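You operate a simulated robot arm through the tools that you are given. There is no shell and no other tool. Be economical: measure what you need, move in short steps, check, and stop when the job is done.

You are at the controls of a simulated robot arm. One attempt, no reset.

TASK
On the cream card stamp a red flower over the ring and a yellow leaf over the cross.
Fine: put the stamps back and cap both pads.
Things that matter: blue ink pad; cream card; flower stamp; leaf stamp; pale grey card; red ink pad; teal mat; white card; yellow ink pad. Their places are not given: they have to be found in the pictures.

Only the result counts: the job must be done as asked and must still hold three seconds after the hand-in. Knocking over, shifting, dropping, spilling or breaking anything else fails it. Lids that push on must go on centred and level and be pressed home; caps that screw on are set level and turned clockwise until they are tight.

THE ROBOT
A 6-joint arm with a two-finger parallel gripper, fixed in place. Base frame: the origin is at the foot of the arm, x ahead of it, y to its left, z up; the work surface is at about z = 0.75. Units: m, rad, N and s.
With the tool pointing down near the work surface it reaches from about 0.32 to 0.7 m from the base axis. Its first joint turns from -2.897 to 2.897 rad. Payload 4.1 kg.
Tool frame: the origin (TCP) lies between the finger pads and is the grasp point; the fingertips stand 0.023 m ahead of it; z points along the fingers, y is the line along which they close. The gripper opens to 0.094 m. The fingers are 0.038 m wide and 0.01 m thick; the gripper's body (0.054 by 0.096 m) begins 0.039 m behind the TCP.
Orientation is that of the tool frame in the base frame, as a unit quaternion [x, y, z, w]. With the fingers straight down and closing along the base's y, the tool's x points along the base's -x, its y along +y and its z along -z.

THE INTERFACE
- The arm moves only by the tool send_rows. Its argument "motion" is a list that holds one entry, the list of rows, each a list of 7 numbers: the shift along the tool's x, y, z in m, then the turn, a rotation vector about the tool's x, y, z in rad, then the finger opening in m, from 0 to 0.094. In form: [[[tx, ty, tz, ax, ay, az, hand], ...]]. A call has 1 to 12 rows; each row shifts and turns the commanded pose from where the row before left it, along the tool's axes as they then stand. A row lasts 0.2 s, in which the tool goes at most 0.05 m and 0.15 rad; a call with a longer step from one row to the next is refused whole, and so is a gripper value outside its range. Where a pose cannot be reached the arm comes as near as it can. A force on the tool above 40 N (or 10 N above the force at the start of the call, whichever is more), or a blocked arm, ends the call early, and 0.2 s more pass. Each finger travels about 0.045 m/s and halts on what it meets, pressing with about 37 N; the grip force reading is that of the motor and also rises with nothing between the fingers. The clock runs only during rows and for 0.2 s after the last one: add rows that do not move to give the fingers time. It gives the time, the measured TCP pose, the force on the tool (base axes), the opening and the grip force at its end, in the units of the frame above (readings bear some noise), with the torque about the TCP (base axes, N m) and any sound that the robot's microphone picked up.
- Cameras (640 x 400 px; columns grow to the right, rows downward): "scene" is fixed at [0.401, -0.6504, 1.491]; the picture's right is [0.76, 0.65, 0.00], its down [0.62, -0.72, -0.29] and it looks along [-0.19, 0.22, -0.96] (base axes); focal length 334 px, centre (320, 200). "wrist" rides on the gripper at [0.086, 0.016, -0.075] in the tool frame; the picture's right is [-0.18, 0.98, 0.00], its down [-0.58, -0.11, -0.81] and it looks along [-0.79, -0.15, 0.59] (tool axes); focal length 243 px, centre (320, 200).
- grab_frame(camera): a new picture of that camera. No time passes.
- move_column(by): slides the trunk up (or, below 0, down) by that many m; the arm rides with it, the base frame stays. It gives what a move gives, with no picture.
- pixel_to_xyz(camera, pixels): for up to 12 pixels [column, row] of the newest picture of that camera ("zoom" is the newest enlarged one), the place [x, y, z] in the base frame of the surface seen there, good to about 0.003 m. No time passes.
- inspect(camera, box): a new picture of the part [left, top, right, bottom] of that camera's present view, enlarged. No time passes.
- hand_in(): hands the job in; it is judged then, once.

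Keep the steps short. Do not move on a guess: measure, check each grasp and each placing, and mend mistakes. In all there are 80 turns and 46 pictures (those below and enlarged ones count). Leave the gripper open and the arm clear of the work at the hand-in unless told otherwise, and finish with a single line.

The tools are called after "Emit:" by a JSON object that holds its "api" and its "payload". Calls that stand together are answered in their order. send_rows: Moves the arm, as the interface text tells. Its arguments: {"type":"object","properties":{"motion":{"type":"array","items":{"type":"array","items":{"type":"array","items":{"type":"number"}}}}},"required":["motion"]} The other tools are called the same way: move_column (by) slides the trunk up or down; grab_frame (camera) takes a picture; pixel_to_xyz (camera, pixels) gives the place of the surface under pixels of a picture; inspect (camera, box) takes an enlarged picture of a part of a camera's view; hand_in () hands the job in.

At the start:

```text
t: 0.0
tcp_pos: [0.2512, -0.3963, 1.0172]
tcp_rot: [0.0, 1.0, 0.0, -0.001]
contact_force: [-0.2, -0.3, -0.1]
wrist_torque: [-0.04, 0.03, -0.01]
opening: 0.0938
grip_force: 0.1
trunk travel left (down, up): [-0.45, 0.14]
```

scene: 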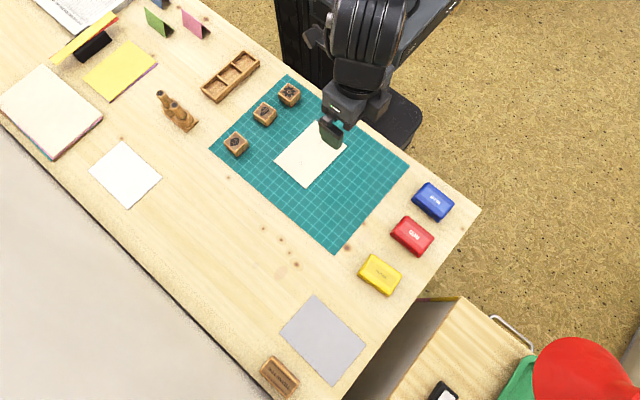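
wrist: 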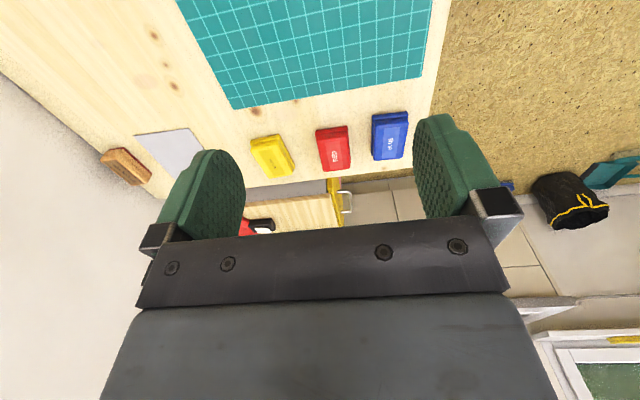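

I see three wooden stamps near (236,143), (264,113), (289,94), a cream card on the teal mat near (310,153), and ink pads at the right. I'll enlarge both areas.

Emit:
{"api": "inspect", "payload": {"camera": "scene", "box": [210, 70, 370, 190]}}

Emit:
{"api": "inspect", "payload": {"camera": "scene", "box": [340, 170, 480, 310]}}

```text
3.33 times, centred on (290, 130) of scene
```

zoom: 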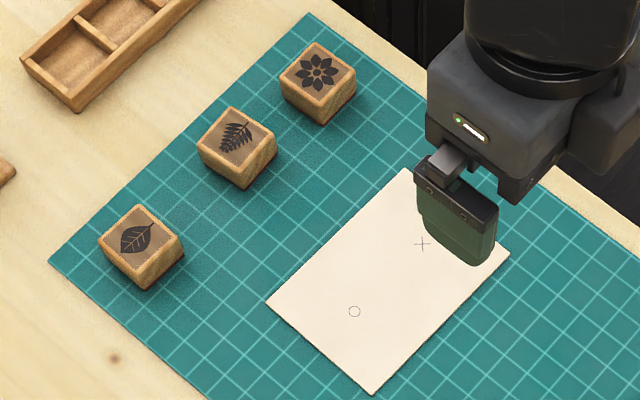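

```text
2.86 times, centred on (410, 240) of scene
```

zoom: 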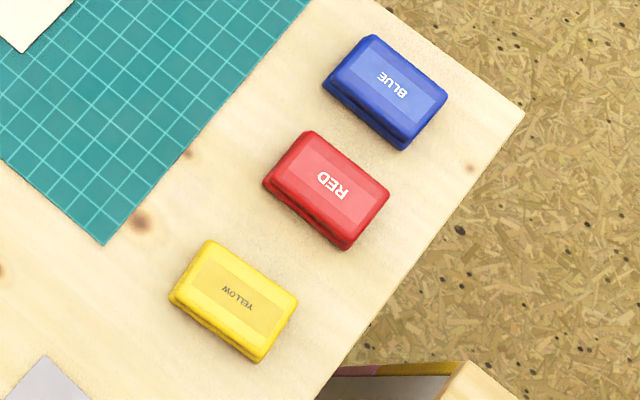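

Flower at top (289,94), fern in the middle, leaf at (236,143). The pads have caps on. I'll measure the pads in the zoom and the table nearby.

Emit:
{"api": "pixel_to_xyz", "payload": {"camera": "zoom", "pixels": [[330, 184], [308, 136], [384, 192], [345, 236], [270, 178], [237, 294], [211, 245], [292, 296], [258, 348], [177, 290], [250, 220], [388, 85]]}}

Emit:
{"api": "inspect", "payload": {"camera": "wrist", "box": [230, 90, 430, 215]}}

```text
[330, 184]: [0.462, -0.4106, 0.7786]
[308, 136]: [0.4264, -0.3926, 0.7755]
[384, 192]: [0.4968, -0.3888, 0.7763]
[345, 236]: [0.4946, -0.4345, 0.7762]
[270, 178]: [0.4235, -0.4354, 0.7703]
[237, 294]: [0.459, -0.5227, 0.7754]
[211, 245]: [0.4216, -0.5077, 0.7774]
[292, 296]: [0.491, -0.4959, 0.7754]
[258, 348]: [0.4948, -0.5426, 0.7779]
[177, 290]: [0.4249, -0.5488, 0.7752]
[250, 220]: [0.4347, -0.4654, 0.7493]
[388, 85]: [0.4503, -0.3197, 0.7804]
```

```text
3.20 times, centred on (330, 152) of wrist
```

zoom: 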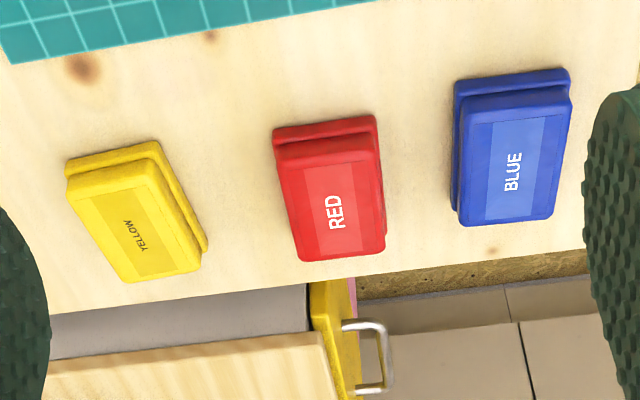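

Pads are about 0.075 x 0.047 m with 0.028 m height; red is nearly aligned with x, yellow turned about 8°. Now the stamps, card marks and table.

Emit:
{"api": "inspect", "payload": {"camera": "scene", "box": [210, 70, 370, 190]}}

Emit:
{"api": "pixel_to_xyz", "payload": {"camera": "zoom", "pixels": [[318, 73], [311, 43], [355, 70], [322, 97], [281, 72], [136, 239], [139, 206], [180, 239], [144, 266], [101, 239], [422, 244], [354, 311]]}}

```text
3.33 times, centred on (290, 130) of scene
```

zoom: 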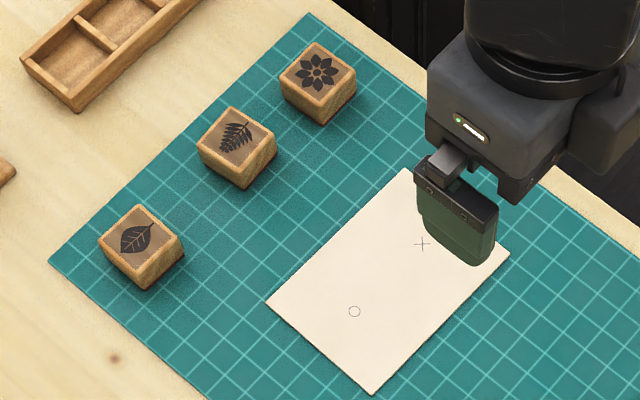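

```text
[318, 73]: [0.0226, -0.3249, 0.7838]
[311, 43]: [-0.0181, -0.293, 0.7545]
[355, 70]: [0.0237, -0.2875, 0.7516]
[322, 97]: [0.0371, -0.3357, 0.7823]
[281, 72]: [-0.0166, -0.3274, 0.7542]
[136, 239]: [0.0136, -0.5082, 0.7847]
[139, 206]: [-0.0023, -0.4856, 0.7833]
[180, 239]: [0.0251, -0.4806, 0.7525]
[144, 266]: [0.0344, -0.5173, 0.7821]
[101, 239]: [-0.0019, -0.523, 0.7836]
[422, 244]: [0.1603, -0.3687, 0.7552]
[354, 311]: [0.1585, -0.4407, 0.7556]
```

Everything is roughly axis-aligned. I'll bring the arm lower and toward the pads for a closer wrist look at red and yellow: to about (0.29,-0.45,0.90).

Emit:
{"api": "send_rows", "payload": {"motion": [[[-0.02, -0.025, 0.04, 0, 0, 0, 0.094], [-0.02, -0.025, 0.04, 0, 0, 0, 0.094], [0, 0, 0.037, 0, 0, 0, 0.094], [0, 0, 0, 0, 0, 0, 0.094]]]}}

Emit:
{"api": "inspect", "payload": {"camera": "wrist", "box": [200, 40, 460, 200]}}

```text
refused: row 1 steps farther than a row can; nothing moved
```

```text
2.46 times, centred on (330, 120) of wrist
```

zoom: 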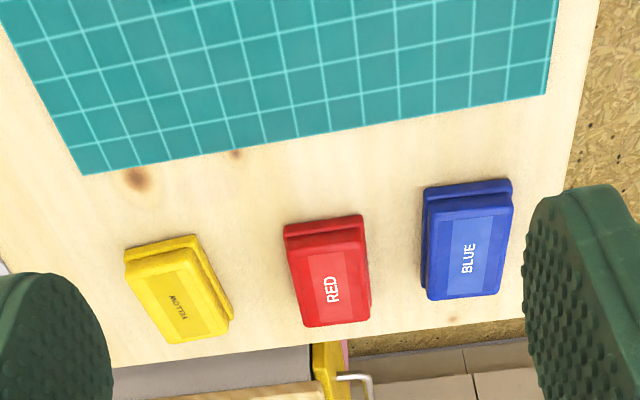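

Too long a step in a row; smaller steps now.

Emit:
{"api": "send_rows", "payload": {"motion": [[[-0.01, -0.014, 0.03, 0, 0, 0, 0.094], [-0.01, -0.014, 0.03, 0, 0, 0, 0.094], [-0.01, -0.014, 0.03, 0, 0, 0, 0.094], [-0.01, -0.012, 0.03, 0, 0, 0, 0.094], [0, 0, 0, 0, 0, 0, 0.094]]]}}

Emit:
{"api": "grab_frame", "payload": {"camera": "wrist"}}

```text
t: 1.2
tcp_pos: [0.292, -0.4505, 0.8966]
tcp_rot: [-0.001, 1.0, 0.001, -0.001]
contact_force: [0.6, -0.1, 0.3]
wrist_torque: [0.0, 0.03, -0.01]
opening: 0.0941
grip_force: 0.1
trunk travel left (down, up): [-0.45, 0.14]
```

```text
38 pictures are left
```

wrist: 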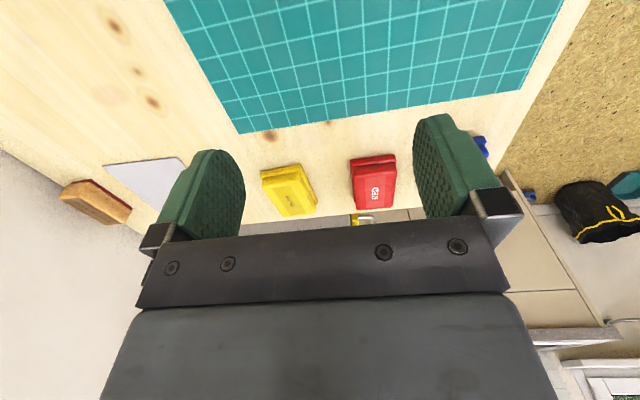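

I see the pads at (290,190) and (373,183). I'll enlarge them.

Emit:
{"api": "inspect", "payload": {"camera": "wrist", "box": [240, 140, 416, 250]}}

Emit:
{"api": "pixel_to_xyz", "payload": {"camera": "wrist", "pixels": [[378, 168], [375, 190], [362, 173], [392, 170], [392, 200], [370, 202], [289, 190], [270, 186], [301, 178], [313, 205], [287, 212], [330, 200]]}}

```text
3.64 times, centred on (328, 195) of wrist
```

zoom: 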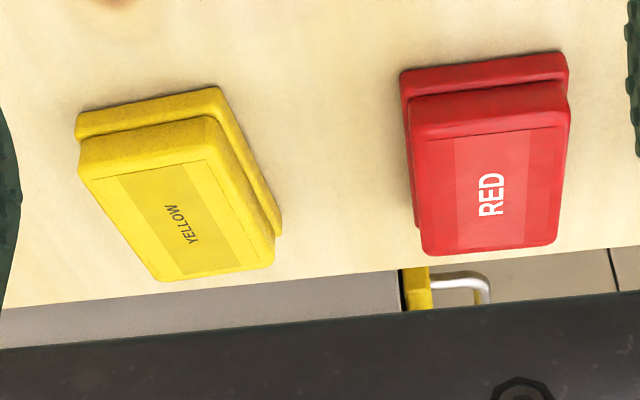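

```text
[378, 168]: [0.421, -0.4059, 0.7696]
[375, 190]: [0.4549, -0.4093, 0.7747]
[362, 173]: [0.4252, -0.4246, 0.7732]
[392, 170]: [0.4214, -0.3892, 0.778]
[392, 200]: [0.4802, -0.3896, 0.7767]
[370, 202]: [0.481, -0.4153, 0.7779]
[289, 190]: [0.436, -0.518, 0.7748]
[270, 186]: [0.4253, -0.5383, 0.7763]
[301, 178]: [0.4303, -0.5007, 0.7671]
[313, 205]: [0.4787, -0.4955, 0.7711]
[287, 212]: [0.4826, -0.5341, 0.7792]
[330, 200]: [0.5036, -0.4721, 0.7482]
```

Each pad has a lower base and an upper lid with a groove between. Measuring lid corners and seams in this zoom.

Emit:
{"api": "pixel_to_xyz", "payload": {"camera": "zoom", "pixels": [[418, 134], [560, 116], [428, 246], [550, 236], [490, 118], [490, 90], [490, 72], [90, 170], [206, 145], [160, 272], [264, 258], [150, 112]]}}

```text
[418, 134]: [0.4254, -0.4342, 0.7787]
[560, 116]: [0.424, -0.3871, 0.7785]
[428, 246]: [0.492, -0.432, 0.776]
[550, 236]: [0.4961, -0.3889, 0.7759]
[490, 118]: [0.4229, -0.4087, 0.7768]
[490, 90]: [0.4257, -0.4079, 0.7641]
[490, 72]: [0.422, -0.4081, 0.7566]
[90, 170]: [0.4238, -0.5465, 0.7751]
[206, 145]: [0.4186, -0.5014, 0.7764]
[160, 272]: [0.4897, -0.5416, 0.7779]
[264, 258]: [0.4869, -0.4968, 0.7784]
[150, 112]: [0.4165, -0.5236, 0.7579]
```

Red lid centre is (0.459,-0.411), unturned, lid spans z≈0.765–0.778; yellow centre (0.456,-0.523), turned about +6°. I'll go above red at z 0.84.

Emit:
{"api": "send_rows", "payload": {"motion": [[[-0.033, 0.008, 0, 0, 0, 0, 0.08], [-0.033, 0.008, 0, 0, 0, 0, 0.08], [-0.034, 0.008, 0.01, 0, 0, 0, 0.08], [-0.033, 0.008, 0.02, 0, 0, 0, 0.08], [-0.034, 0.0075, 0.027, 0, 0, 0, 0.08], [0, 0, 0, 0, 0, 0, 0.08]]]}}

Emit:
{"api": "grab_frame", "payload": {"camera": "wrist"}}

```text
t: 2.6
tcp_pos: [0.4572, -0.4108, 0.84]
tcp_rot: [0.001, 1.0, 0.001, 0.0]
contact_force: [0.0, 0.5, -0.2]
wrist_torque: [0.0, 0.02, 0.03]
opening: 0.0799
grip_force: 0.0
trunk travel left (down, up): [-0.45, 0.14]
```

```text
36 pictures are left
```

wrist: 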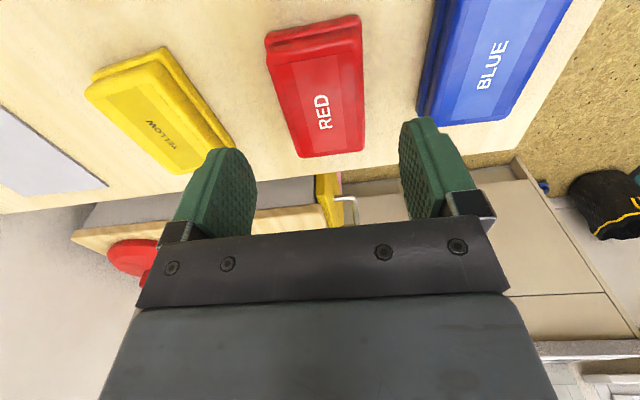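

Close view. Refining corners of the red (265-363, 15-155) and yellow lids.

Emit:
{"api": "pixel_to_xyz", "payload": {"camera": "wrist", "pixels": [[272, 50], [358, 38], [301, 153], [361, 147], [320, 44], [316, 22], [90, 98], [160, 64], [182, 170], [230, 143], [155, 120], [438, 100]]}}

```text
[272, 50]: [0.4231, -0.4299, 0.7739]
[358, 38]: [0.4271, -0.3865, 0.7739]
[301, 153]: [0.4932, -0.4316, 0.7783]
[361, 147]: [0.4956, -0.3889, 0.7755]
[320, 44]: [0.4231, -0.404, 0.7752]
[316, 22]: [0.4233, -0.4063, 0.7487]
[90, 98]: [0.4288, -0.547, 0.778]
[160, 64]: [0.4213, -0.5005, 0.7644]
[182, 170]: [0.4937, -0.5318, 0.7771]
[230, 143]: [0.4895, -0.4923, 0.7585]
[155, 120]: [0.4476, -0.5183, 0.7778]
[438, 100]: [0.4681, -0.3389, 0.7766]
```

Red lid centre y≈-0.410. I'm at -0.4108, fine. Descend to z 0.789 and close.

Emit:
{"api": "send_rows", "payload": {"motion": [[[-0.001, 0.001, 0.02, 0, 0, 0, 0.08], [0, 0, 0.02, 0, 0, 0, 0.07], [0, 0, 0.0105, 0, 0, 0, 0.06], [0, 0, 0, 0, 0, 0, 0.055], [0, 0, 0, 0, 0, 0, 0.055]]]}}

Emit:
{"api": "grab_frame", "payload": {"camera": "wrist"}}

```text
t: 3.8
tcp_pos: [0.4591, -0.4107, 0.7902]
tcp_rot: [-0.001, 1.0, 0.0, 0.0]
contact_force: [0.4, 0.1, -0.4]
wrist_torque: [-0.01, -0.03, 0.0]
opening: 0.0551
grip_force: 0.1
trunk travel left (down, up): [-0.45, 0.14]
```

```text
35 pictures are left
```

wrist: 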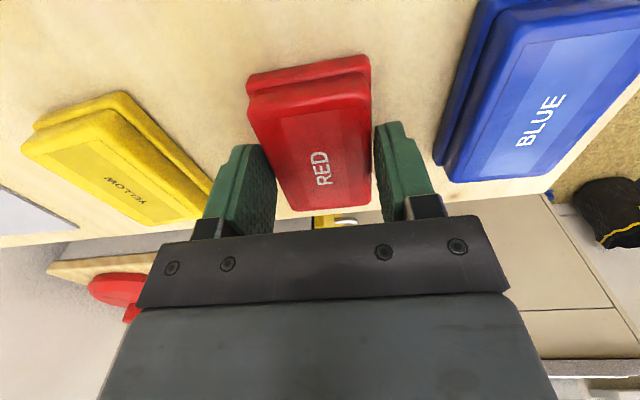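

Fingers straddle the lid evenly. Close with an opening of 0.04 and hold.

Emit:
{"api": "send_rows", "payload": {"motion": [[[0, 0, 0, 0, 0, 0, 0.046], [0, 0, 0, 0, 0, 0, 0.04], [0, 0, 0, 0, 0, 0, 0.036], [0, 0, 0, 0, 0, 0, 0.036]]]}}

```text
t: 4.8
tcp_pos: [0.4589, -0.4091, 0.7889]
tcp_rot: [0.001, 1.0, 0.0, 0.0]
contact_force: [0.1, -0.8, -0.2]
wrist_torque: [0.02, 0.0, 0.01]
opening: 0.0508
grip_force: 37.4
trunk travel left (down, up): [-0.45, 0.14]
heard: snap
```

Grip at 0.0508 m, a snap heard. Lift gently by 0.03.

Emit:
{"api": "send_rows", "payload": {"motion": [[[0, 0, -0.005, 0, 0, 0, 0.036], [0, 0, -0.01, 0, 0, 0, 0.036], [0, 0, -0.02, 0, 0, 0, 0.036], [0, 0, 0, 0, 0, 0, 0.036]]]}}

Emit:
{"api": "grab_frame", "payload": {"camera": "wrist"}}

```text
t: 5.8
tcp_pos: [0.4591, -0.4099, 0.8252]
tcp_rot: [-0.001, 1.0, 0.0, 0.001]
contact_force: [-0.1, -0.4, 0.3]
wrist_torque: [0.03, 0.01, 0.03]
opening: 0.0507
grip_force: 36.9
trunk travel left (down, up): [-0.45, 0.14]
```

```text
34 pictures are left
```

wrist: 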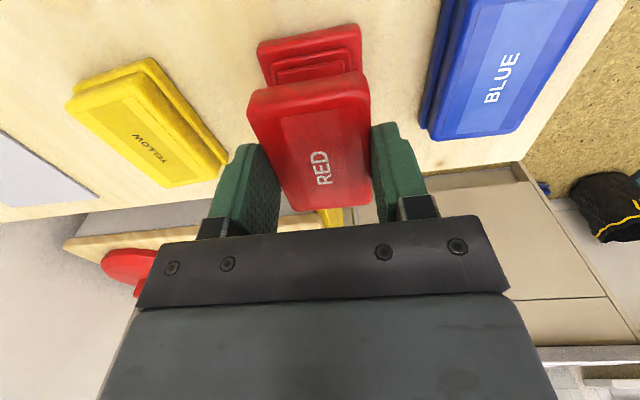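

Lid off, base stayed put. Now find bare table for lids.

Emit:
{"api": "grab_frame", "payload": {"camera": "scene"}}

Emit:
{"api": "pixel_to_xyz", "payload": {"camera": "scene", "pixels": [[335, 252], [270, 200], [300, 265], [310, 250], [260, 225], [270, 240], [350, 265], [315, 295], [365, 255], [215, 190], [240, 210], [400, 200]]}}

```text
33 pictures are left
```

scene: 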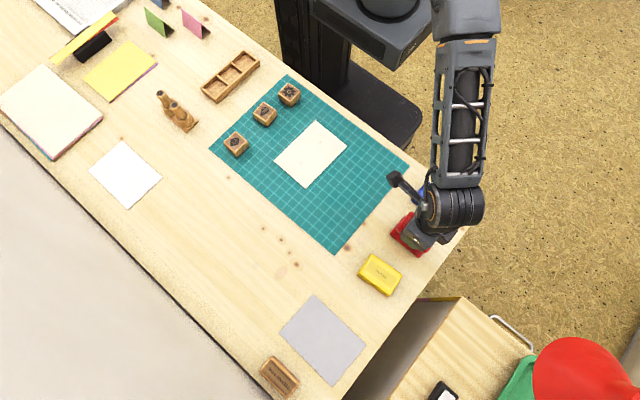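

```text
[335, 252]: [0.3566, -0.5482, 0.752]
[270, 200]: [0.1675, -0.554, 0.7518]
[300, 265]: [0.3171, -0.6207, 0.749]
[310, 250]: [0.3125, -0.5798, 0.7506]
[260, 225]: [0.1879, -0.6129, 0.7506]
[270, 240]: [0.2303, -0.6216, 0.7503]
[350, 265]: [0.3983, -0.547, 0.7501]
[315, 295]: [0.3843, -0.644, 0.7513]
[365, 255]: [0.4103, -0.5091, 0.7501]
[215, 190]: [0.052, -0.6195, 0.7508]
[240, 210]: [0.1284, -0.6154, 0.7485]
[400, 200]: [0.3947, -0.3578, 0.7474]
```

Bare strip at y≈-0.605 (mat edge at -0.55). I'll raise and carry the red lid over (0.16,-0.605).

Emit:
{"api": "send_rows", "payload": {"motion": [[[0, 0, -0.03, 0, 0, 0, 0.036], [0, 0, -0.03, 0, 0, 0, 0.036], [0.033, -0.0217, 0, 0, 0, 0, 0.036], [0.033, -0.0217, 0, 0, 0, 0, 0.036], [0.033, -0.0217, 0, 0, 0, 0, 0.036], [0.033, -0.0217, 0, 0, 0, 0, 0.036], [0.033, -0.0217, 0, 0, 0, 0, 0.036], [0.033, -0.0217, 0, 0, 0, 0, 0.036], [0.034, -0.0217, 0, 0, 0, 0, 0.036], [0.034, -0.0217, 0.02, 0, 0, 0, 0.036], [0.033, -0.0217, 0.03, 0, 0, 0, 0.036], [0, 0, 0.03, 0, 0, 0, 0.036]]]}}

```text
t: 8.4
tcp_pos: [0.1592, -0.6055, 0.8038]
tcp_rot: [0.0, 1.0, 0.0, 0.0]
contact_force: [0.5, 0.3, -0.3]
wrist_torque: [0.0, 0.02, -0.01]
opening: 0.0509
grip_force: 36.9
trunk travel left (down, up): [-0.45, 0.14]
```

Now at (0.159,-0.6055,0.804). Lower to 0.778, then in small steps until contact.

Emit:
{"api": "send_rows", "payload": {"motion": [[[0, 0, 0.014, 0, 0, 0, 0.036], [0, 0, 0.008, 0, 0, 0, 0.036], [0, 0, 0.003, 0, 0, 0, 0.036], [0, 0, 0.002, 0, 0, 0, 0.036], [0, 0, 0, 0, 0, 0, 0.036]]]}}

Emit:
{"api": "inspect", "payload": {"camera": "wrist", "box": [200, 20, 440, 220]}}

```text
t: 9.6
tcp_pos: [0.1595, -0.6052, 0.7776]
tcp_rot: [-0.001, 1.0, -0.001, 0.0]
contact_force: [0.0, 1.3, 2.6]
wrist_torque: [0.05, -0.04, 0.02]
opening: 0.051
grip_force: 36.7
trunk travel left (down, up): [-0.45, 0.14]
```

```text
2.00 times, centred on (320, 120) of wrist
```

zoom: 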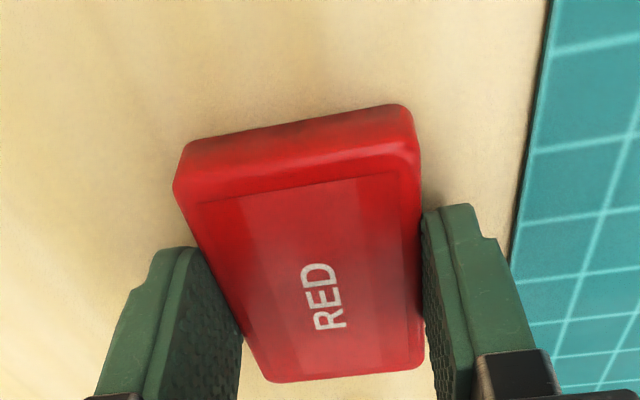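

Light contact (2.6 N), lid on the table at commanded 0.777. Release and rise to 0.86.

Emit:
{"api": "send_rows", "payload": {"motion": [[[0, 0, 0, 0, 0, 0, 0.055], [0, 0, 0, 0, 0, 0, 0.066], [0, 0, 0, 0, 0, 0, 0.07], [0, 0, -0.03, 0, 0, 0, 0.08], [0, 0, -0.05, 0, 0, 0, 0.08], [0, 0, 0, 0, 0, 0, 0.08]]]}}

Emit:
{"api": "inspect", "payload": {"camera": "wrist", "box": [200, 0, 440, 200]}}

```text
t: 11.0
tcp_pos: [0.1616, -0.6044, 0.8566]
tcp_rot: [0.0, 1.0, -0.001, 0.001]
contact_force: [-1.2, 0.1, 0.2]
wrist_torque: [-0.01, -0.02, 0.03]
opening: 0.0801
grip_force: 0.0
trunk travel left (down, up): [-0.45, 0.14]
```

```text
2.00 times, centred on (320, 100) of wrist
```

zoom: 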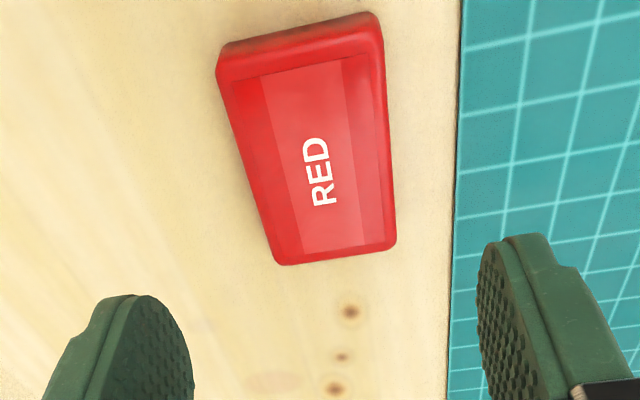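

Lid lies flat. Now travel above yellow (0.456,-0.523) and look.

Emit:
{"api": "send_rows", "payload": {"motion": [[[-0.037, 0.01, 0, 0, 0, 0, 0.08], [-0.037, 0.01, 0, 0, 0, 0, 0.08], [-0.037, 0.01, 0, 0, 0, 0, 0.08], [-0.037, 0.01, 0, 0, 0, 0, 0.08], [-0.037, 0.01, 0, 0, 0, 0, 0.08], [-0.037, 0.01, 0, 0, 0, 0, 0.08], [-0.037, 0.01, 0, 0, 0, 0, 0.08], [-0.037, 0.012, 0, 0, 0, 0, 0.08], [0, 0, 0, 0, 0, 0, 0.08]]]}}

Emit:
{"api": "inspect", "payload": {"camera": "wrist", "box": [200, 0, 440, 200]}}

```text
t: 13.0
tcp_pos: [0.4547, -0.5207, 0.8568]
tcp_rot: [0.001, 1.0, 0.0, -0.001]
contact_force: [1.3, 0.0, 0.0]
wrist_torque: [0.04, -0.02, -0.02]
opening: 0.0798
grip_force: 0.1
out of reach, approached as far as the arm can: row 8
trunk travel left (down, up): [-0.45, 0.14]
```

```text
2.00 times, centred on (320, 100) of wrist
```

zoom: 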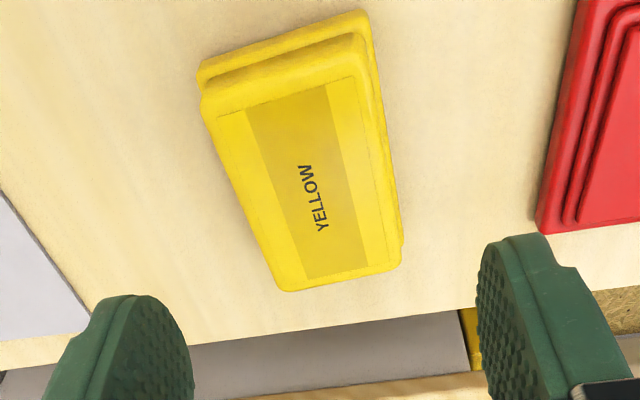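

The reach is just at its limit here (r≈0.691). Measure yellow's corners first.

Emit:
{"api": "pixel_to_xyz", "payload": {"camera": "zoom", "pixels": [[212, 118], [353, 82], [284, 286], [398, 262], [205, 90], [370, 60], [255, 230], [392, 200], [280, 100], [340, 274], [300, 180], [450, 150]]}}

Emit:
{"api": "move_column", "payload": {"by": -0.05}}

```text
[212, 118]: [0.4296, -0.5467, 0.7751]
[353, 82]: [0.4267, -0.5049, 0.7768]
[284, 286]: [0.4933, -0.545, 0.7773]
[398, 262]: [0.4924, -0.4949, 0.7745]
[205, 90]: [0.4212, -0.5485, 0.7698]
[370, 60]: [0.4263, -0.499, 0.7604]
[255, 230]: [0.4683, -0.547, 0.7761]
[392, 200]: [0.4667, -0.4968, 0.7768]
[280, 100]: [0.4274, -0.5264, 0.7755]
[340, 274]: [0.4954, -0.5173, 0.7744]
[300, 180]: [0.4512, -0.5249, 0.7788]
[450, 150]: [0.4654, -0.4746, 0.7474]
```

```text
t: 13.9
tcp_pos: [0.4545, -0.5202, 0.8071]
tcp_rot: [0.0, 1.0, 0.0, 0.0]
contact_force: [0.0, -1.0, -0.7]
wrist_torque: [-0.02, -0.01, 0.02]
opening: 0.08
grip_force: 0.0
trunk travel left (down, up): [-0.4, 0.19]
```

Column is down; TCP z 0.807. Yellow turned about 5°, centre ≈(0.459,-0.523). Turn the tool and nudge, with fingers staying just above the lid.

Emit:
{"api": "send_rows", "payload": {"motion": [[[-0.003, -0.002, 0, 0, 0, 0, 0.08], [0, 0, 0, 0, 0, -0.048, 0.08], [0, 0, 0, 0, 0, -0.048, 0.08], [0, 0, 0, 0, 0, 0, 0.07]]]}}

```text
t: 14.9
tcp_pos: [0.4557, -0.5209, 0.8082]
tcp_rot: [-0.048, 0.999, 0.0, 0.001]
contact_force: [-0.1, 0.7, -0.1]
wrist_torque: [0.0, -0.04, 0.0]
opening: 0.07
grip_force: 0.1
out of reach, approached as far as the arm can: row 1
trunk travel left (down, up): [-0.4, 0.19]
```

Still reach-limited. Raise the tool relative to the arm by 0.10, then lower the column by 0.10, to check whether that extends reach.

Emit:
{"api": "send_rows", "payload": {"motion": [[[0, 0, -0.04, 0, 0, 0, 0.07], [0, 0, -0.04, 0, 0, 0, 0.07], [0, 0, -0.02, 0, 0, 0, 0.07], [-0.003, -0.002, 0, 0, 0, 0, 0.07], [0, 0, 0, 0, 0, 0, 0.07]]]}}

```text
t: 16.1
tcp_pos: [0.4508, -0.5098, 0.9056]
tcp_rot: [-0.047, 0.999, 0.0, 0.0]
contact_force: [1.4, -0.9, -0.6]
wrist_torque: [0.0, -0.02, -0.01]
opening: 0.0701
grip_force: 0.0
out of reach, approached as far as the arm can: row 1, 3, 4
trunk travel left (down, up): [-0.4, 0.19]
```

Reach shrinks going up, so the column should rise instead. Column +0.13.

Emit:
{"api": "move_column", "payload": {"by": 0.13}}

Emit:
{"api": "send_rows", "payload": {"motion": [[[0, 0, 0.045, 0, 0, 0, 0.07], [0, 0, 0.045, 0, 0, 0, 0.07], [0, 0, 0.045, 0, 0, 0, 0.07], [0, 0, 0.045, 0, 0, 0, 0.07], [0, 0, 0, 0, 0, 0, 0.07]]]}}

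```text
t: 17.7
tcp_pos: [0.4518, -0.5116, 1.0355]
tcp_rot: [-0.047, 0.999, 0.0, 0.0]
contact_force: [-0.1, -0.7, 0.3]
wrist_torque: [-0.03, -0.02, -0.01]
opening: 0.0699
grip_force: 0.1
trunk travel left (down, up): [-0.53, 0.06]
```

```text
t: 18.9
tcp_pos: [0.4511, -0.5108, 0.856]
tcp_rot: [-0.048, 0.999, -0.001, 0.0]
contact_force: [-0.4, 0.6, -1.4]
wrist_torque: [0.0, 0.03, 0.02]
opening: 0.0701
grip_force: 0.1
trunk travel left (down, up): [-0.53, 0.06]
```

Now shift to (0.4585,-0.523) and lower to z 0.82.

Emit:
{"api": "send_rows", "payload": {"motion": [[[-0.0063, -0.0127, 0.02, 0, 0, 0, 0.07], [0, 0, 0.016, 0, 0, 0, 0.07], [0, 0, 0, 0, 0, 0, 0.07]]]}}

Emit:
{"api": "grab_frame", "payload": {"camera": "wrist"}}

```text
t: 19.7
tcp_pos: [0.4524, -0.5133, 0.8306]
tcp_rot: [-0.048, 0.999, 0.0, 0.0]
contact_force: [-0.1, 0.2, -0.3]
wrist_torque: [0.04, -0.02, 0.0]
opening: 0.0699
grip_force: 0.0
out of reach, approached as far as the arm can: row 1
trunk travel left (down, up): [-0.53, 0.06]
```

```text
29 pictures are left
```

wrist: 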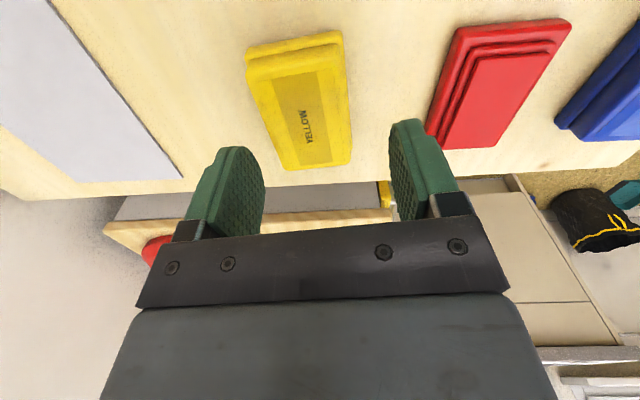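

Best reach is with the column at about -0.05 (as before), r≈0.692. I'll grip the yellow lid 8 mm nearer than centre, at (0.451,-0.524). Raise 0.115, then column -0.13.

Emit:
{"api": "send_rows", "payload": {"motion": [[[0, 0, -0.04, 0, 0, 0, 0.07], [0, 0, -0.04, 0, 0, 0, 0.07], [0, 0, -0.035, 0, 0, 0, 0.07], [0, 0, 0, 0, 0, 0, 0.07]]]}}

Emit:
{"api": "move_column", "payload": {"by": -0.13}}

```text
t: 20.7
tcp_pos: [0.4558, -0.5163, 0.9444]
tcp_rot: [-0.048, 0.999, 0.001, -0.001]
contact_force: [-0.1, 0.2, -0.6]
wrist_torque: [0.04, -0.02, -0.01]
opening: 0.0704
grip_force: 0.2
trunk travel left (down, up): [-0.53, 0.06]
```

```text
t: 22.3
tcp_pos: [0.4539, -0.5157, 0.8143]
tcp_rot: [-0.049, 0.999, 0.0, -0.001]
contact_force: [0.8, 0.3, -0.1]
wrist_torque: [-0.01, -0.02, -0.01]
opening: 0.0698
grip_force: 0.0
trunk travel left (down, up): [-0.4, 0.19]
```

Shift to (0.451,-0.524) on the lid's long axis and look.

Emit:
{"api": "send_rows", "payload": {"motion": [[[0.0046, -0.0076, 0, 0, 0, 0, 0.066], [0, 0, 0, 0, 0, 0, 0.066], [0, 0, 0, 0, 0, 0, 0.066]]]}}

Emit:
{"api": "inspect", "payload": {"camera": "wrist", "box": [200, 20, 440, 220]}}

```text
t: 23.1
tcp_pos: [0.452, -0.5229, 0.8155]
tcp_rot: [-0.047, 0.999, 0.0, 0.0]
contact_force: [0.1, 0.3, 1.1]
wrist_torque: [-0.02, 0.01, -0.01]
opening: 0.0657
grip_force: 0.1
trunk travel left (down, up): [-0.4, 0.19]
```

```text
2.00 times, centred on (320, 120) of wrist
```

zoom: 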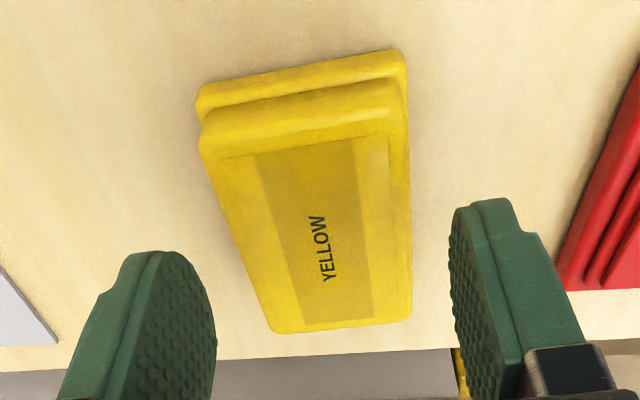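

Aligned like the red one was. Descend 0.026 and pre-close to 0.055 to check symmetry.

Emit:
{"api": "send_rows", "payload": {"motion": [[[0, 0, 0.016, 0, 0, 0, 0.064], [0, 0, 0.0095, 0, 0, 0, 0.06], [0, 0, 0, 0, 0, 0, 0.056], [0, 0, 0, 0, 0, 0, 0.056]]]}}

Emit:
{"api": "inspect", "payload": {"camera": "wrist", "box": [200, 20, 440, 220]}}

```text
t: 24.1
tcp_pos: [0.4502, -0.523, 0.7902]
tcp_rot: [-0.048, 0.999, 0.001, -0.001]
contact_force: [0.3, -0.5, 0.1]
wrist_torque: [0.01, 0.04, 0.03]
opening: 0.056
grip_force: 0.1
trunk travel left (down, up): [-0.4, 0.19]
```

```text
2.00 times, centred on (320, 120) of wrist
```

zoom: 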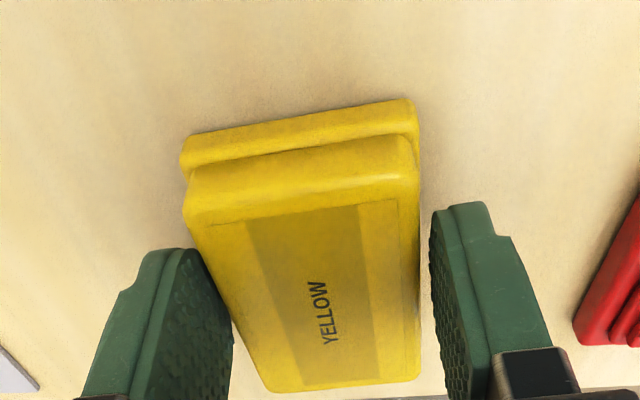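

Left gap is smaller than right; shift the tool 1.5 mm toward -y, then close and lift.

Emit:
{"api": "send_rows", "payload": {"motion": [[[0, -0.0015, 0, 0, 0, 0, 0.056], [0, 0, 0, 0, 0, 0, 0.05], [0, 0, 0, 0, 0, 0, 0.042], [0, 0, 0, 0, 0, 0, 0.036], [0, 0, 0, 0, 0, 0, 0.036]]]}}

Emit:
{"api": "send_rows", "payload": {"motion": [[[0, 0, -0.005, 0, 0, 0, 0.036], [0, 0, -0.01, 0, 0, 0, 0.036], [0, 0, -0.02, 0, 0, 0, 0.036], [0, 0, 0, 0, 0, 0, 0.036]]]}}

Emit:
{"api": "grab_frame", "payload": {"camera": "wrist"}}

```text
t: 25.3
tcp_pos: [0.4485, -0.5231, 0.7891]
tcp_rot: [-0.048, 0.999, 0.001, 0.0]
contact_force: [0.1, -0.5, -0.2]
wrist_torque: [0.04, 0.03, 0.0]
opening: 0.0507
grip_force: 37.3
trunk travel left (down, up): [-0.4, 0.19]
heard: snap
```

```text
t: 26.3
tcp_pos: [0.4482, -0.5211, 0.8249]
tcp_rot: [-0.047, 0.999, 0.001, -0.002]
contact_force: [0.3, -0.4, -0.4]
wrist_torque: [0.0, 0.0, 0.01]
opening: 0.0509
grip_force: 37.0
out of reach, approached as far as the arm can: row 1
trunk travel left (down, up): [-0.4, 0.19]
```

```text
26 pictures are left
```

wrist: 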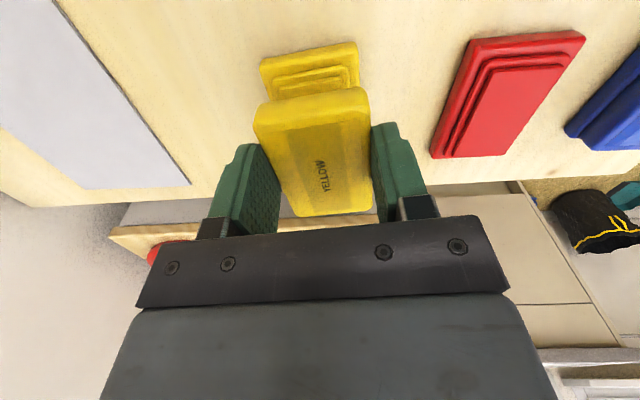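

Yellow lid off, base in place. Rotate back and carry it to (0.27,-0.605).

Emit:
{"api": "send_rows", "payload": {"motion": [[[0.005, 0, -0.01, 0, 0, 0.048, 0.036], [0, 0, 0, 0, 0, 0.048, 0.036], [0.036, -0.0164, 0, 0, 0, 0, 0.036], [0.036, -0.0164, 0, 0, 0, 0, 0.036], [0.036, -0.0164, 0, 0, 0, 0, 0.036], [0.036, -0.0164, 0, 0, 0, 0, 0.036], [0.031, -0.0164, 0, 0, 0, 0, 0.036], [0, 0, 0.025, 0, 0, 0, 0.036], [0, 0, 0.018, 0, 0, 0, 0.036], [0, 0, 0.004, 0, 0, 0, 0.036], [0, 0, 0, 0, 0, 0, 0.036]]]}}

```text
t: 28.7
tcp_pos: [0.2733, -0.6154, 0.788]
tcp_rot: [0.0, 1.0, 0.001, -0.001]
contact_force: [-0.2, -0.1, -0.3]
wrist_torque: [0.01, 0.01, 0.0]
opening: 0.0507
grip_force: 37.3
out of reach, approached as far as the arm can: row 3, 4
trunk travel left (down, up): [-0.4, 0.19]
```

Down another 0.011, gently.

Emit:
{"api": "send_rows", "payload": {"motion": [[[0, 0, 0.006, 0, 0, 0, 0.036], [0, 0, 0.003, 0, 0, 0, 0.036], [0, 0, 0.002, 0, 0, 0, 0.036], [0, 0, 0, 0, 0, 0, 0.036]]]}}

```text
t: 29.7
tcp_pos: [0.2744, -0.6157, 0.7776]
tcp_rot: [-0.001, 1.0, 0.001, -0.001]
contact_force: [-0.6, 0.4, 1.0]
wrist_torque: [0.0, 0.03, 0.03]
opening: 0.0508
grip_force: 36.7
trunk travel left (down, up): [-0.4, 0.19]
```

Nearly in contact; 1 mm more, release, rise. Then head toward the flower stamp region.

Emit:
{"api": "send_rows", "payload": {"motion": [[[0, 0, 0.001, 0, 0, 0, 0.036], [0, 0, 0, 0, 0, 0, 0.05], [0, 0, 0, 0, 0, 0, 0.066], [0, 0, 0, 0, 0, 0, 0.07], [0, 0, -0.03, 0, 0, 0, 0.07], [0, 0, -0.045, 0, 0, 0, 0.07], [0.02, 0.03, -0.02, 0, 0, 0, 0.07], [0, 0, 0, 0, 0, 0, 0.07]]]}}

Emit:
{"api": "grab_frame", "payload": {"camera": "scene"}}

```text
t: 31.5
tcp_pos: [0.2657, -0.6113, 0.8691]
tcp_rot: [0.001, 1.0, 0.002, -0.001]
contact_force: [0.3, 0.4, -0.2]
wrist_torque: [0.0, -0.03, 0.0]
opening: 0.0702
grip_force: 0.1
out of reach, approached as far as the arm can: row 7
trunk travel left (down, up): [-0.4, 0.19]
```

```text
25 pictures are left
```

scene: 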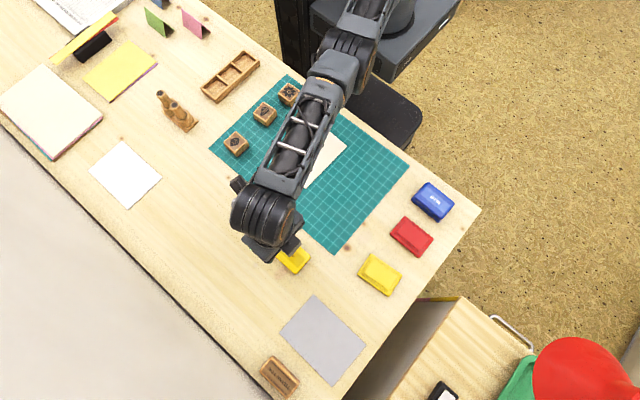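

Both bases lie open. Now travel above the flower stamp, (0.021,-0.322), at z≈0.87.

Emit:
{"api": "send_rows", "payload": {"motion": [[[0.0306, 0.0361, 0, 0, 0, 0, 0.07], [0.0306, 0.0361, 0, 0, 0, 0, 0.07], [0.0306, 0.0361, 0, 0, 0, 0, 0.07], [0.0306, 0.0361, 0, 0, 0, 0, 0.07], [0.0306, 0.0361, 0, 0, 0, 0, 0.07], [0.0306, 0.0361, 0, 0, 0, 0, 0.07], [0.0306, 0.0361, 0, 0, 0, 0, 0.07], [0.0306, 0.0361, 0, 0, 0, 0, 0.07], [0, 0, 0, 0, 0, 0, 0.07]]]}}

Emit:
{"api": "grab_frame", "payload": {"camera": "wrist"}}

```text
t: 33.5
tcp_pos: [0.2282, -0.6208, 0.879]
tcp_rot: [0.0, 1.0, 0.0, -0.001]
contact_force: [-0.9, 0.3, 0.1]
wrist_torque: [-0.04, 0.02, 0.01]
opening: 0.07
grip_force: 0.0
out of reach, approached as far as the arm can: row 1, 2, 3, 4, 5, 6, 7, 8
trunk travel left (down, up): [-0.4, 0.19]
```

```text
24 pictures are left
```

wrist: 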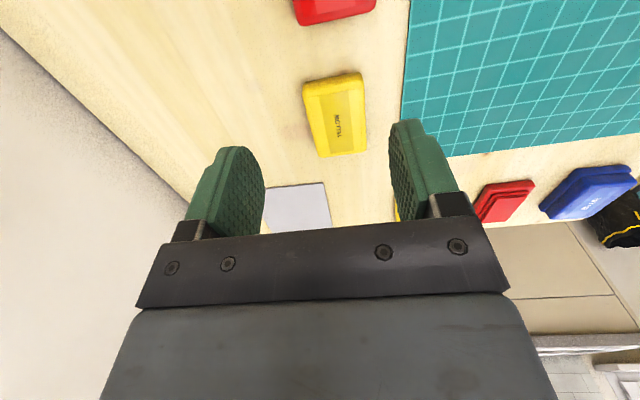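

The arm is stretched straight and the solver slid along the reach limit rather than coming inward. Going down a little (tips still far above the lids) should unbend it, then inward slowly.

Emit:
{"api": "send_rows", "payload": {"motion": [[[0, 0, 0.02, 0, 0, 0, 0.07], [0, 0, 0.02, 0, 0, 0, 0.07], [0, 0.005, 0.01, 0, 0, 0, 0.07], [0.002, 0.01, 0, 0, 0, 0, 0.07], [0.004, 0.02, 0, 0, 0, 0, 0.07], [0.008, 0.03, 0, 0, 0, 0, 0.07], [0, 0, 0, 0, 0, 0, 0.07]]]}}

```text
t: 35.1
tcp_pos: [0.2329, -0.6258, 0.8301]
tcp_rot: [0.0, 1.0, 0.001, -0.001]
contact_force: [-0.1, 0.0, 0.4]
wrist_torque: [0.02, 0.04, 0.01]
opening: 0.0699
grip_force: 0.1
out of reach, approached as far as the arm can: row 2, 3, 4, 5, 6
trunk travel left (down, up): [-0.4, 0.19]
```

Inward is still refused; I suspect the elbow flipped just past straight. I'll push outward to the limit and then return inward to get it back on the right side.

Emit:
{"api": "send_rows", "payload": {"motion": [[[-0.0035, -0.0094, 0, 0, 0, 0, 0.07], [-0.0035, -0.0094, 0, 0, 0, 0, 0.07], [-0.0035, -0.0094, 0, 0, 0, 0, 0.07], [-0.007, -0.0188, 0, 0, 0, 0, 0.07], [-0.0105, -0.028, 0, 0, 0, 0, 0.07], [0, 0, 0, 0, 0, 0, 0.07], [0.0035, 0.0094, 0, 0, 0, 0, 0.07], [0.0035, 0.0094, 0, 0, 0, 0, 0.07], [0.0035, 0.0094, 0, 0, 0, 0, 0.07], [0.007, 0.0188, 0, 0, 0, 0, 0.07], [0, 0, 0, 0, 0, 0, 0.07]]]}}

```text
t: 37.5
tcp_pos: [0.2322, -0.625, 0.8298]
tcp_rot: [0.0, 1.0, 0.001, -0.001]
contact_force: [0.6, -0.4, -0.5]
wrist_torque: [0.0, -0.03, 0.03]
opening: 0.0699
grip_force: 0.1
out of reach, approached as far as the arm can: row 1, 2, 3, 4, 5, 7, 8, 9, 10
trunk travel left (down, up): [-0.4, 0.19]
```

Stuck both ways, so probably a wrist/elbow joint limit. Test: turn the tool about its axis in the direction following the arm's azimuth (base clockwise), then step inward.

Emit:
{"api": "send_rows", "payload": {"motion": [[[0, 0, 0, 0, 0, 0.1, 0.07], [0, 0, 0, 0, 0, 0.1, 0.07], [0.003, 0.006, 0, 0, 0, 0, 0.07], [0.006, 0.015, 0, 0, 0, 0, 0.07], [0, 0, 0, 0, 0, 0, 0.07]]]}}

Emit:
{"api": "inspect", "payload": {"camera": "scene", "box": [200, 0, 500, 280]}}

```text
t: 38.7
tcp_pos: [0.2334, -0.626, 0.8293]
tcp_rot: [0.1, 0.995, 0.001, 0.0]
contact_force: [0.1, 0.1, -0.1]
wrist_torque: [-0.02, 0.03, -0.01]
opening: 0.07
grip_force: 0.2
out of reach, approached as far as the arm can: row 3, 4
trunk travel left (down, up): [-0.4, 0.19]
```

```text
1.43 times, centred on (350, 140) of scene
```

zoom: 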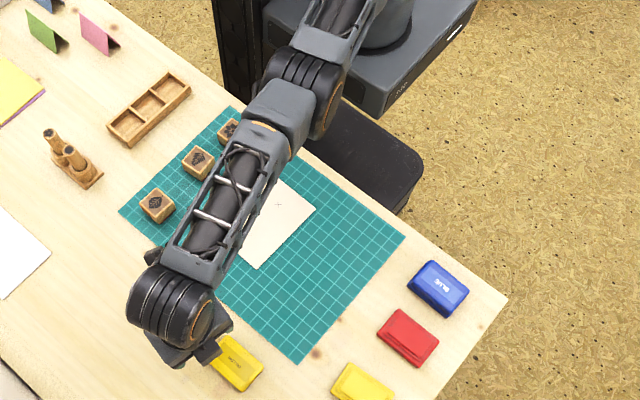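

Rotation works, radial moves don't. Diagnose: a tilt of the tool (about tool y) and back, with inward motion between while tilted.

Emit:
{"api": "send_rows", "payload": {"motion": [[[0, 0, 0, 0, 0, -0.1, 0.07], [0, 0, 0, 0, 0, -0.1, 0.07], [0, 0, 0, 0.12, 0, 0, 0.07], [0, 0, 0, 0.12, 0, 0, 0.07], [0, 0, 0, 0, 0, 0, 0.07]]]}}

```text
t: 39.9
tcp_pos: [0.2451, -0.6643, 0.8318]
tcp_rot: [-0.001, 0.993, -0.119, -0.001]
contact_force: [0.5, 0.3, -0.1]
wrist_torque: [-0.03, -0.04, -0.04]
opening: 0.07
grip_force: 0.1
out of reach, approached as far as the arm can: row 3, 4
trunk travel left (down, up): [-0.4, 0.19]
```

Tool tilted about 14° and the TCP swung outward because the wrist centre stayed put. Test inward steps from this tilted pose.

Emit:
{"api": "send_rows", "payload": {"motion": [[[0.0035, 0.0091, -0.0022, 0, 0, 0, 0.07], [0.0035, 0.0091, -0.0022, 0, 0, 0, 0.07], [0.0035, 0.0091, -0.0022, 0, 0, 0, 0.07], [0, 0, 0, 0, 0, 0, 0.07]]]}}

```text
t: 40.9
tcp_pos: [0.2441, -0.6648, 0.8314]
tcp_rot: [0.001, 0.993, -0.118, -0.001]
contact_force: [-0.6, -0.3, 0.0]
wrist_torque: [0.01, 0.0, -0.01]
opening: 0.0699
grip_force: 0.2
out of reach, approached as far as the arm can: row 1, 2, 3
trunk travel left (down, up): [-0.4, 0.19]
```

Still locked radially. Give vertical room: column +0.15, restore tool to vertical, then a large downward excursion to force the elbow to bend.

Emit:
{"api": "move_column", "payload": {"by": 0.15}}

Emit:
{"api": "send_rows", "payload": {"motion": [[[0, 0, 0, -0.12, 0, 0, 0.07], [0, 0, 0, -0.12, 0, 0, 0.07], [0, 0, 0.04, 0, 0, 0, 0.07], [0, 0, 0.04, 0, 0, 0, 0.07], [0, 0, 0.04, 0, 0, 0, 0.07], [0, 0, 0, 0, 0, 0, 0.07]]]}}

```text
t: 42.6
tcp_pos: [0.2426, -0.6641, 0.9819]
tcp_rot: [0.0, 0.993, -0.119, -0.001]
contact_force: [0.0, 0.3, -0.7]
wrist_torque: [0.01, -0.01, 0.03]
opening: 0.07
grip_force: 0.1
trunk travel left (down, up): [-0.55, 0.04]
```

```text
t: 44.0
tcp_pos: [0.2313, -0.6242, 0.861]
tcp_rot: [0.0, 1.0, 0.001, -0.001]
contact_force: [-0.1, 0.6, -0.1]
wrist_torque: [0.02, 0.02, 0.01]
opening: 0.0701
grip_force: 0.0
out of reach, approached as far as the arm can: row 1, 2, 5
trunk travel left (down, up): [-0.55, 0.04]
```

Vertical moves pass through the interior fine. Go up 0.05 to mid-height, then tiny inward steps.

Emit:
{"api": "send_rows", "payload": {"motion": [[[0, 0, -0.025, 0, 0, 0, 0.07], [0, 0, -0.025, 0, 0, 0, 0.07], [0.0003, 0.001, 0, 0, 0, 0, 0.07], [0.0007, 0.002, 0, 0, 0, 0, 0.07], [0.0015, 0.004, 0, 0, 0, 0, 0.07], [0.003, 0.008, 0, 0, 0, 0, 0.07], [0.005, 0.015, 0, 0, 0, 0, 0.07], [0, 0, 0, 0, 0, 0, 0.07]]]}}

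```text
t: 45.8
tcp_pos: [0.222, -0.593, 0.9112]
tcp_rot: [0.0, 1.0, 0.001, -0.001]
contact_force: [-0.7, 0.9, 0.4]
wrist_torque: [-0.02, 0.0, 0.0]
opening: 0.0701
grip_force: 0.0
trunk travel left (down, up): [-0.55, 0.04]
```

Free again. I'll keep away from the limit from now on (r≤0.685). Travel to above the flower stamp at z≈0.96.

Emit:
{"api": "send_rows", "payload": {"motion": [[[0.025, 0.0339, -0.006, 0, 0, 0, 0.07], [0.025, 0.0339, -0.006, 0, 0, 0, 0.07], [0.025, 0.0339, -0.006, 0, 0, 0, 0.07], [0.025, 0.0339, -0.006, 0, 0, 0, 0.07], [0.025, 0.0339, -0.006, 0, 0, 0, 0.07], [0.025, 0.0339, -0.006, 0, 0, 0, 0.07], [0.025, 0.0339, -0.006, 0, 0, 0, 0.07], [0.026, 0.0339, -0.006, 0, 0, 0, 0.07], [0, 0, 0, 0, 0, 0, 0.07]]]}}

Emit:
{"api": "move_column", "payload": {"by": -0.1}}

Emit:
{"api": "grab_frame", "payload": {"camera": "wrist"}}

```text
t: 47.8
tcp_pos: [0.021, -0.3219, 0.9608]
tcp_rot: [0.0, 1.0, 0.0, -0.001]
contact_force: [0.4, 0.8, 0.1]
wrist_torque: [-0.01, -0.03, 0.01]
opening: 0.0699
grip_force: 0.2
trunk travel left (down, up): [-0.55, 0.04]
```

```text
t: 49.2
tcp_pos: [0.0221, -0.3219, 0.8603]
tcp_rot: [0.0, 1.0, 0.001, 0.0]
contact_force: [0.4, -0.5, 0.3]
wrist_torque: [-0.02, 0.01, -0.02]
opening: 0.07
grip_force: 0.0
trunk travel left (down, up): [-0.45, 0.14]
```

```text
22 pictures are left
```

wrist: 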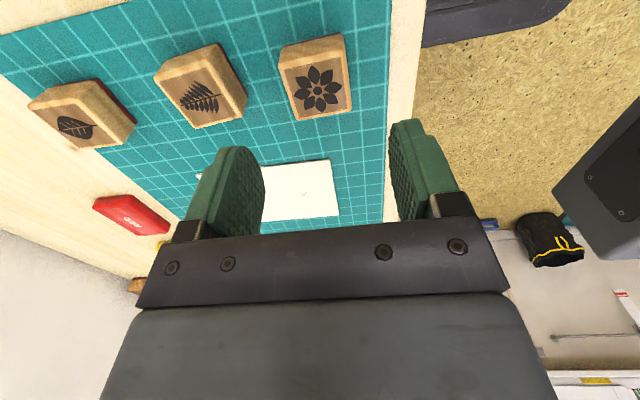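

Good view. Measure the flower stamp's top corners and centre, plus leaf and fern tops.

Emit:
{"api": "pixel_to_xyz", "payload": {"camera": "wrist", "pixels": [[282, 64], [340, 53], [298, 117], [349, 109], [317, 88], [310, 46], [40, 114], [84, 104], [98, 148], [132, 132], [77, 127], [199, 95]]}}

```text
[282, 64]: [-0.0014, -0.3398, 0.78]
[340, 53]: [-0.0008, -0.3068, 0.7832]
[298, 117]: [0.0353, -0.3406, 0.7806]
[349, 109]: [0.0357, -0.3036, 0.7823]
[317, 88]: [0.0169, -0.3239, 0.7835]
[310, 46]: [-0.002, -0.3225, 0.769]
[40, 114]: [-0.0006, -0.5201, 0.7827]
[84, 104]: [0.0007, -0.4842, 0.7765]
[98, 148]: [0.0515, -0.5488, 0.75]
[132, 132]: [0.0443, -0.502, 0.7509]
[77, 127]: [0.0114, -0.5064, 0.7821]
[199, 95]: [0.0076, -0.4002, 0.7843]
```

Flower stamp centre (0.017,-0.323), aligned, top z 0.782. Descend to z 0.786 with 0.06 opening... staged, then close.

Emit:
{"api": "send_rows", "payload": {"motion": [[[0.0043, -0.0007, 0.02, 0, 0, 0, 0.065], [0, 0, 0.03, 0, 0, 0, 0.06], [0, 0, 0.024, 0, 0, 0, 0.055], [0, 0, 0, 0, 0, 0, 0.046], [0, 0, 0, 0, 0, 0, 0.046]]]}}

Emit:
{"api": "inspect", "payload": {"camera": "wrist", "box": [200, 20, 440, 220]}}

```text
t: 50.4
tcp_pos: [0.0174, -0.324, 0.7856]
tcp_rot: [0.001, 1.0, 0.001, -0.001]
contact_force: [-0.1, 0.2, 0.1]
wrist_torque: [-0.01, 0.04, 0.02]
opening: 0.0459
grip_force: 0.1
trunk travel left (down, up): [-0.45, 0.14]
```

```text
2.00 times, centred on (320, 120) of wrist
```

zoom: 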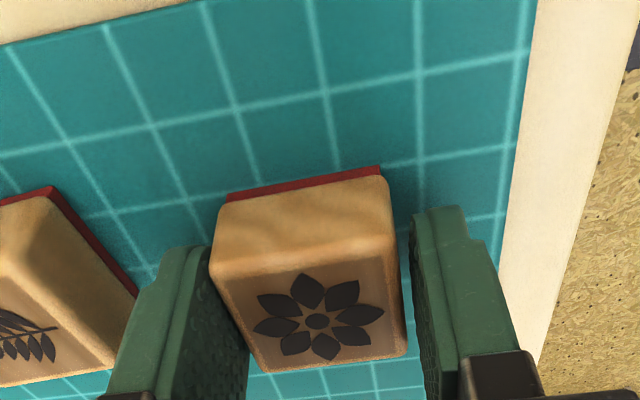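

Fingers straddle the flower stamp properly. Close and lift.

Emit:
{"api": "send_rows", "payload": {"motion": [[[0, 0, 0, 0, 0, 0, 0.036], [0, 0, 0, 0, 0, 0, 0.028], [0, 0, 0, 0, 0, 0, 0.025], [0, 0, 0, 0, 0, 0, 0.025], [0, 0, -0.01, 0, 0, 0, 0.025], [0, 0, -0.03, 0, 0, 0, 0.025], [0, 0, -0.04, 0, 0, 0, 0.025], [0, 0, 0, 0, 0, 0, 0.025]]]}}

Emit:
{"api": "inspect", "payload": {"camera": "wrist", "box": [200, 20, 440, 220]}}

```text
t: 52.2
tcp_pos: [0.0163, -0.3221, 0.8663]
tcp_rot: [0.0, 1.0, 0.001, -0.001]
contact_force: [-0.2, 0.6, -0.4]
wrist_torque: [-0.03, 0.01, 0.04]
opening: 0.0409
grip_force: 37.0
trunk travel left (down, up): [-0.45, 0.14]
```

```text
2.00 times, centred on (320, 120) of wrist
```

zoom: 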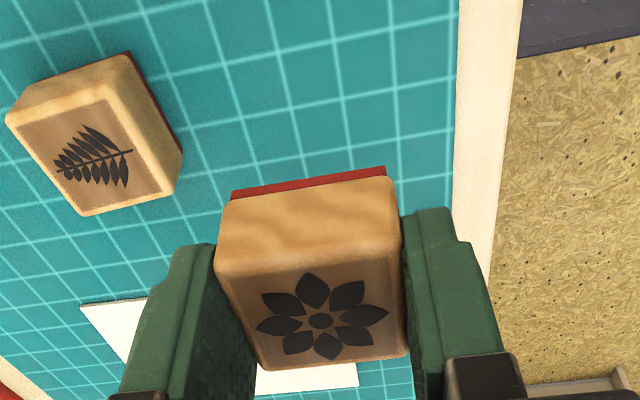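

Stamp held, level (opening 0.041). Carry it at z≈0.90 to above the red pad.

Emit:
{"api": "send_rows", "payload": {"motion": [[[0, 0, -0.034, 0, 0, 0, 0.025], [-0.0402, -0.008, 0, 0, 0, 0, 0.025], [-0.0402, -0.008, 0, 0, 0, 0, 0.025], [-0.0402, -0.008, 0, 0, 0, 0, 0.025], [-0.0402, -0.008, 0, 0, 0, 0, 0.025], [-0.0402, -0.008, 0, 0, 0, 0, 0.025], [-0.0402, -0.008, 0, 0, 0, 0, 0.025], [-0.0402, -0.008, 0, 0, 0, 0, 0.025], [-0.0402, -0.008, 0, 0, 0, 0, 0.025], [-0.0402, -0.008, 0, 0, 0, 0, 0.025], [-0.0402, -0.008, 0, 0, 0, 0, 0.025], [-0.0402, -0.008, 0, 0, 0, 0, 0.025]]]}}

Emit:
{"api": "grab_frame", "payload": {"camera": "wrist"}}

```text
t: 54.8
tcp_pos: [0.4598, -0.411, 0.8983]
tcp_rot: [0.0, 1.0, 0.002, 0.0]
contact_force: [-0.2, -0.2, 0.2]
wrist_torque: [0.01, 0.02, 0.0]
opening: 0.041
grip_force: 37.0
trunk travel left (down, up): [-0.45, 0.14]
```

```text
19 pictures are left
```

wrist: 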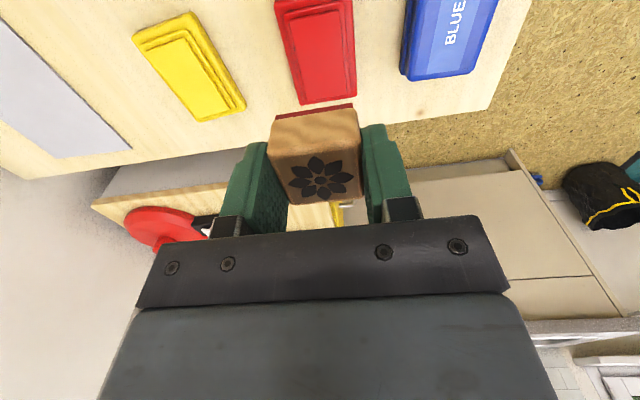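

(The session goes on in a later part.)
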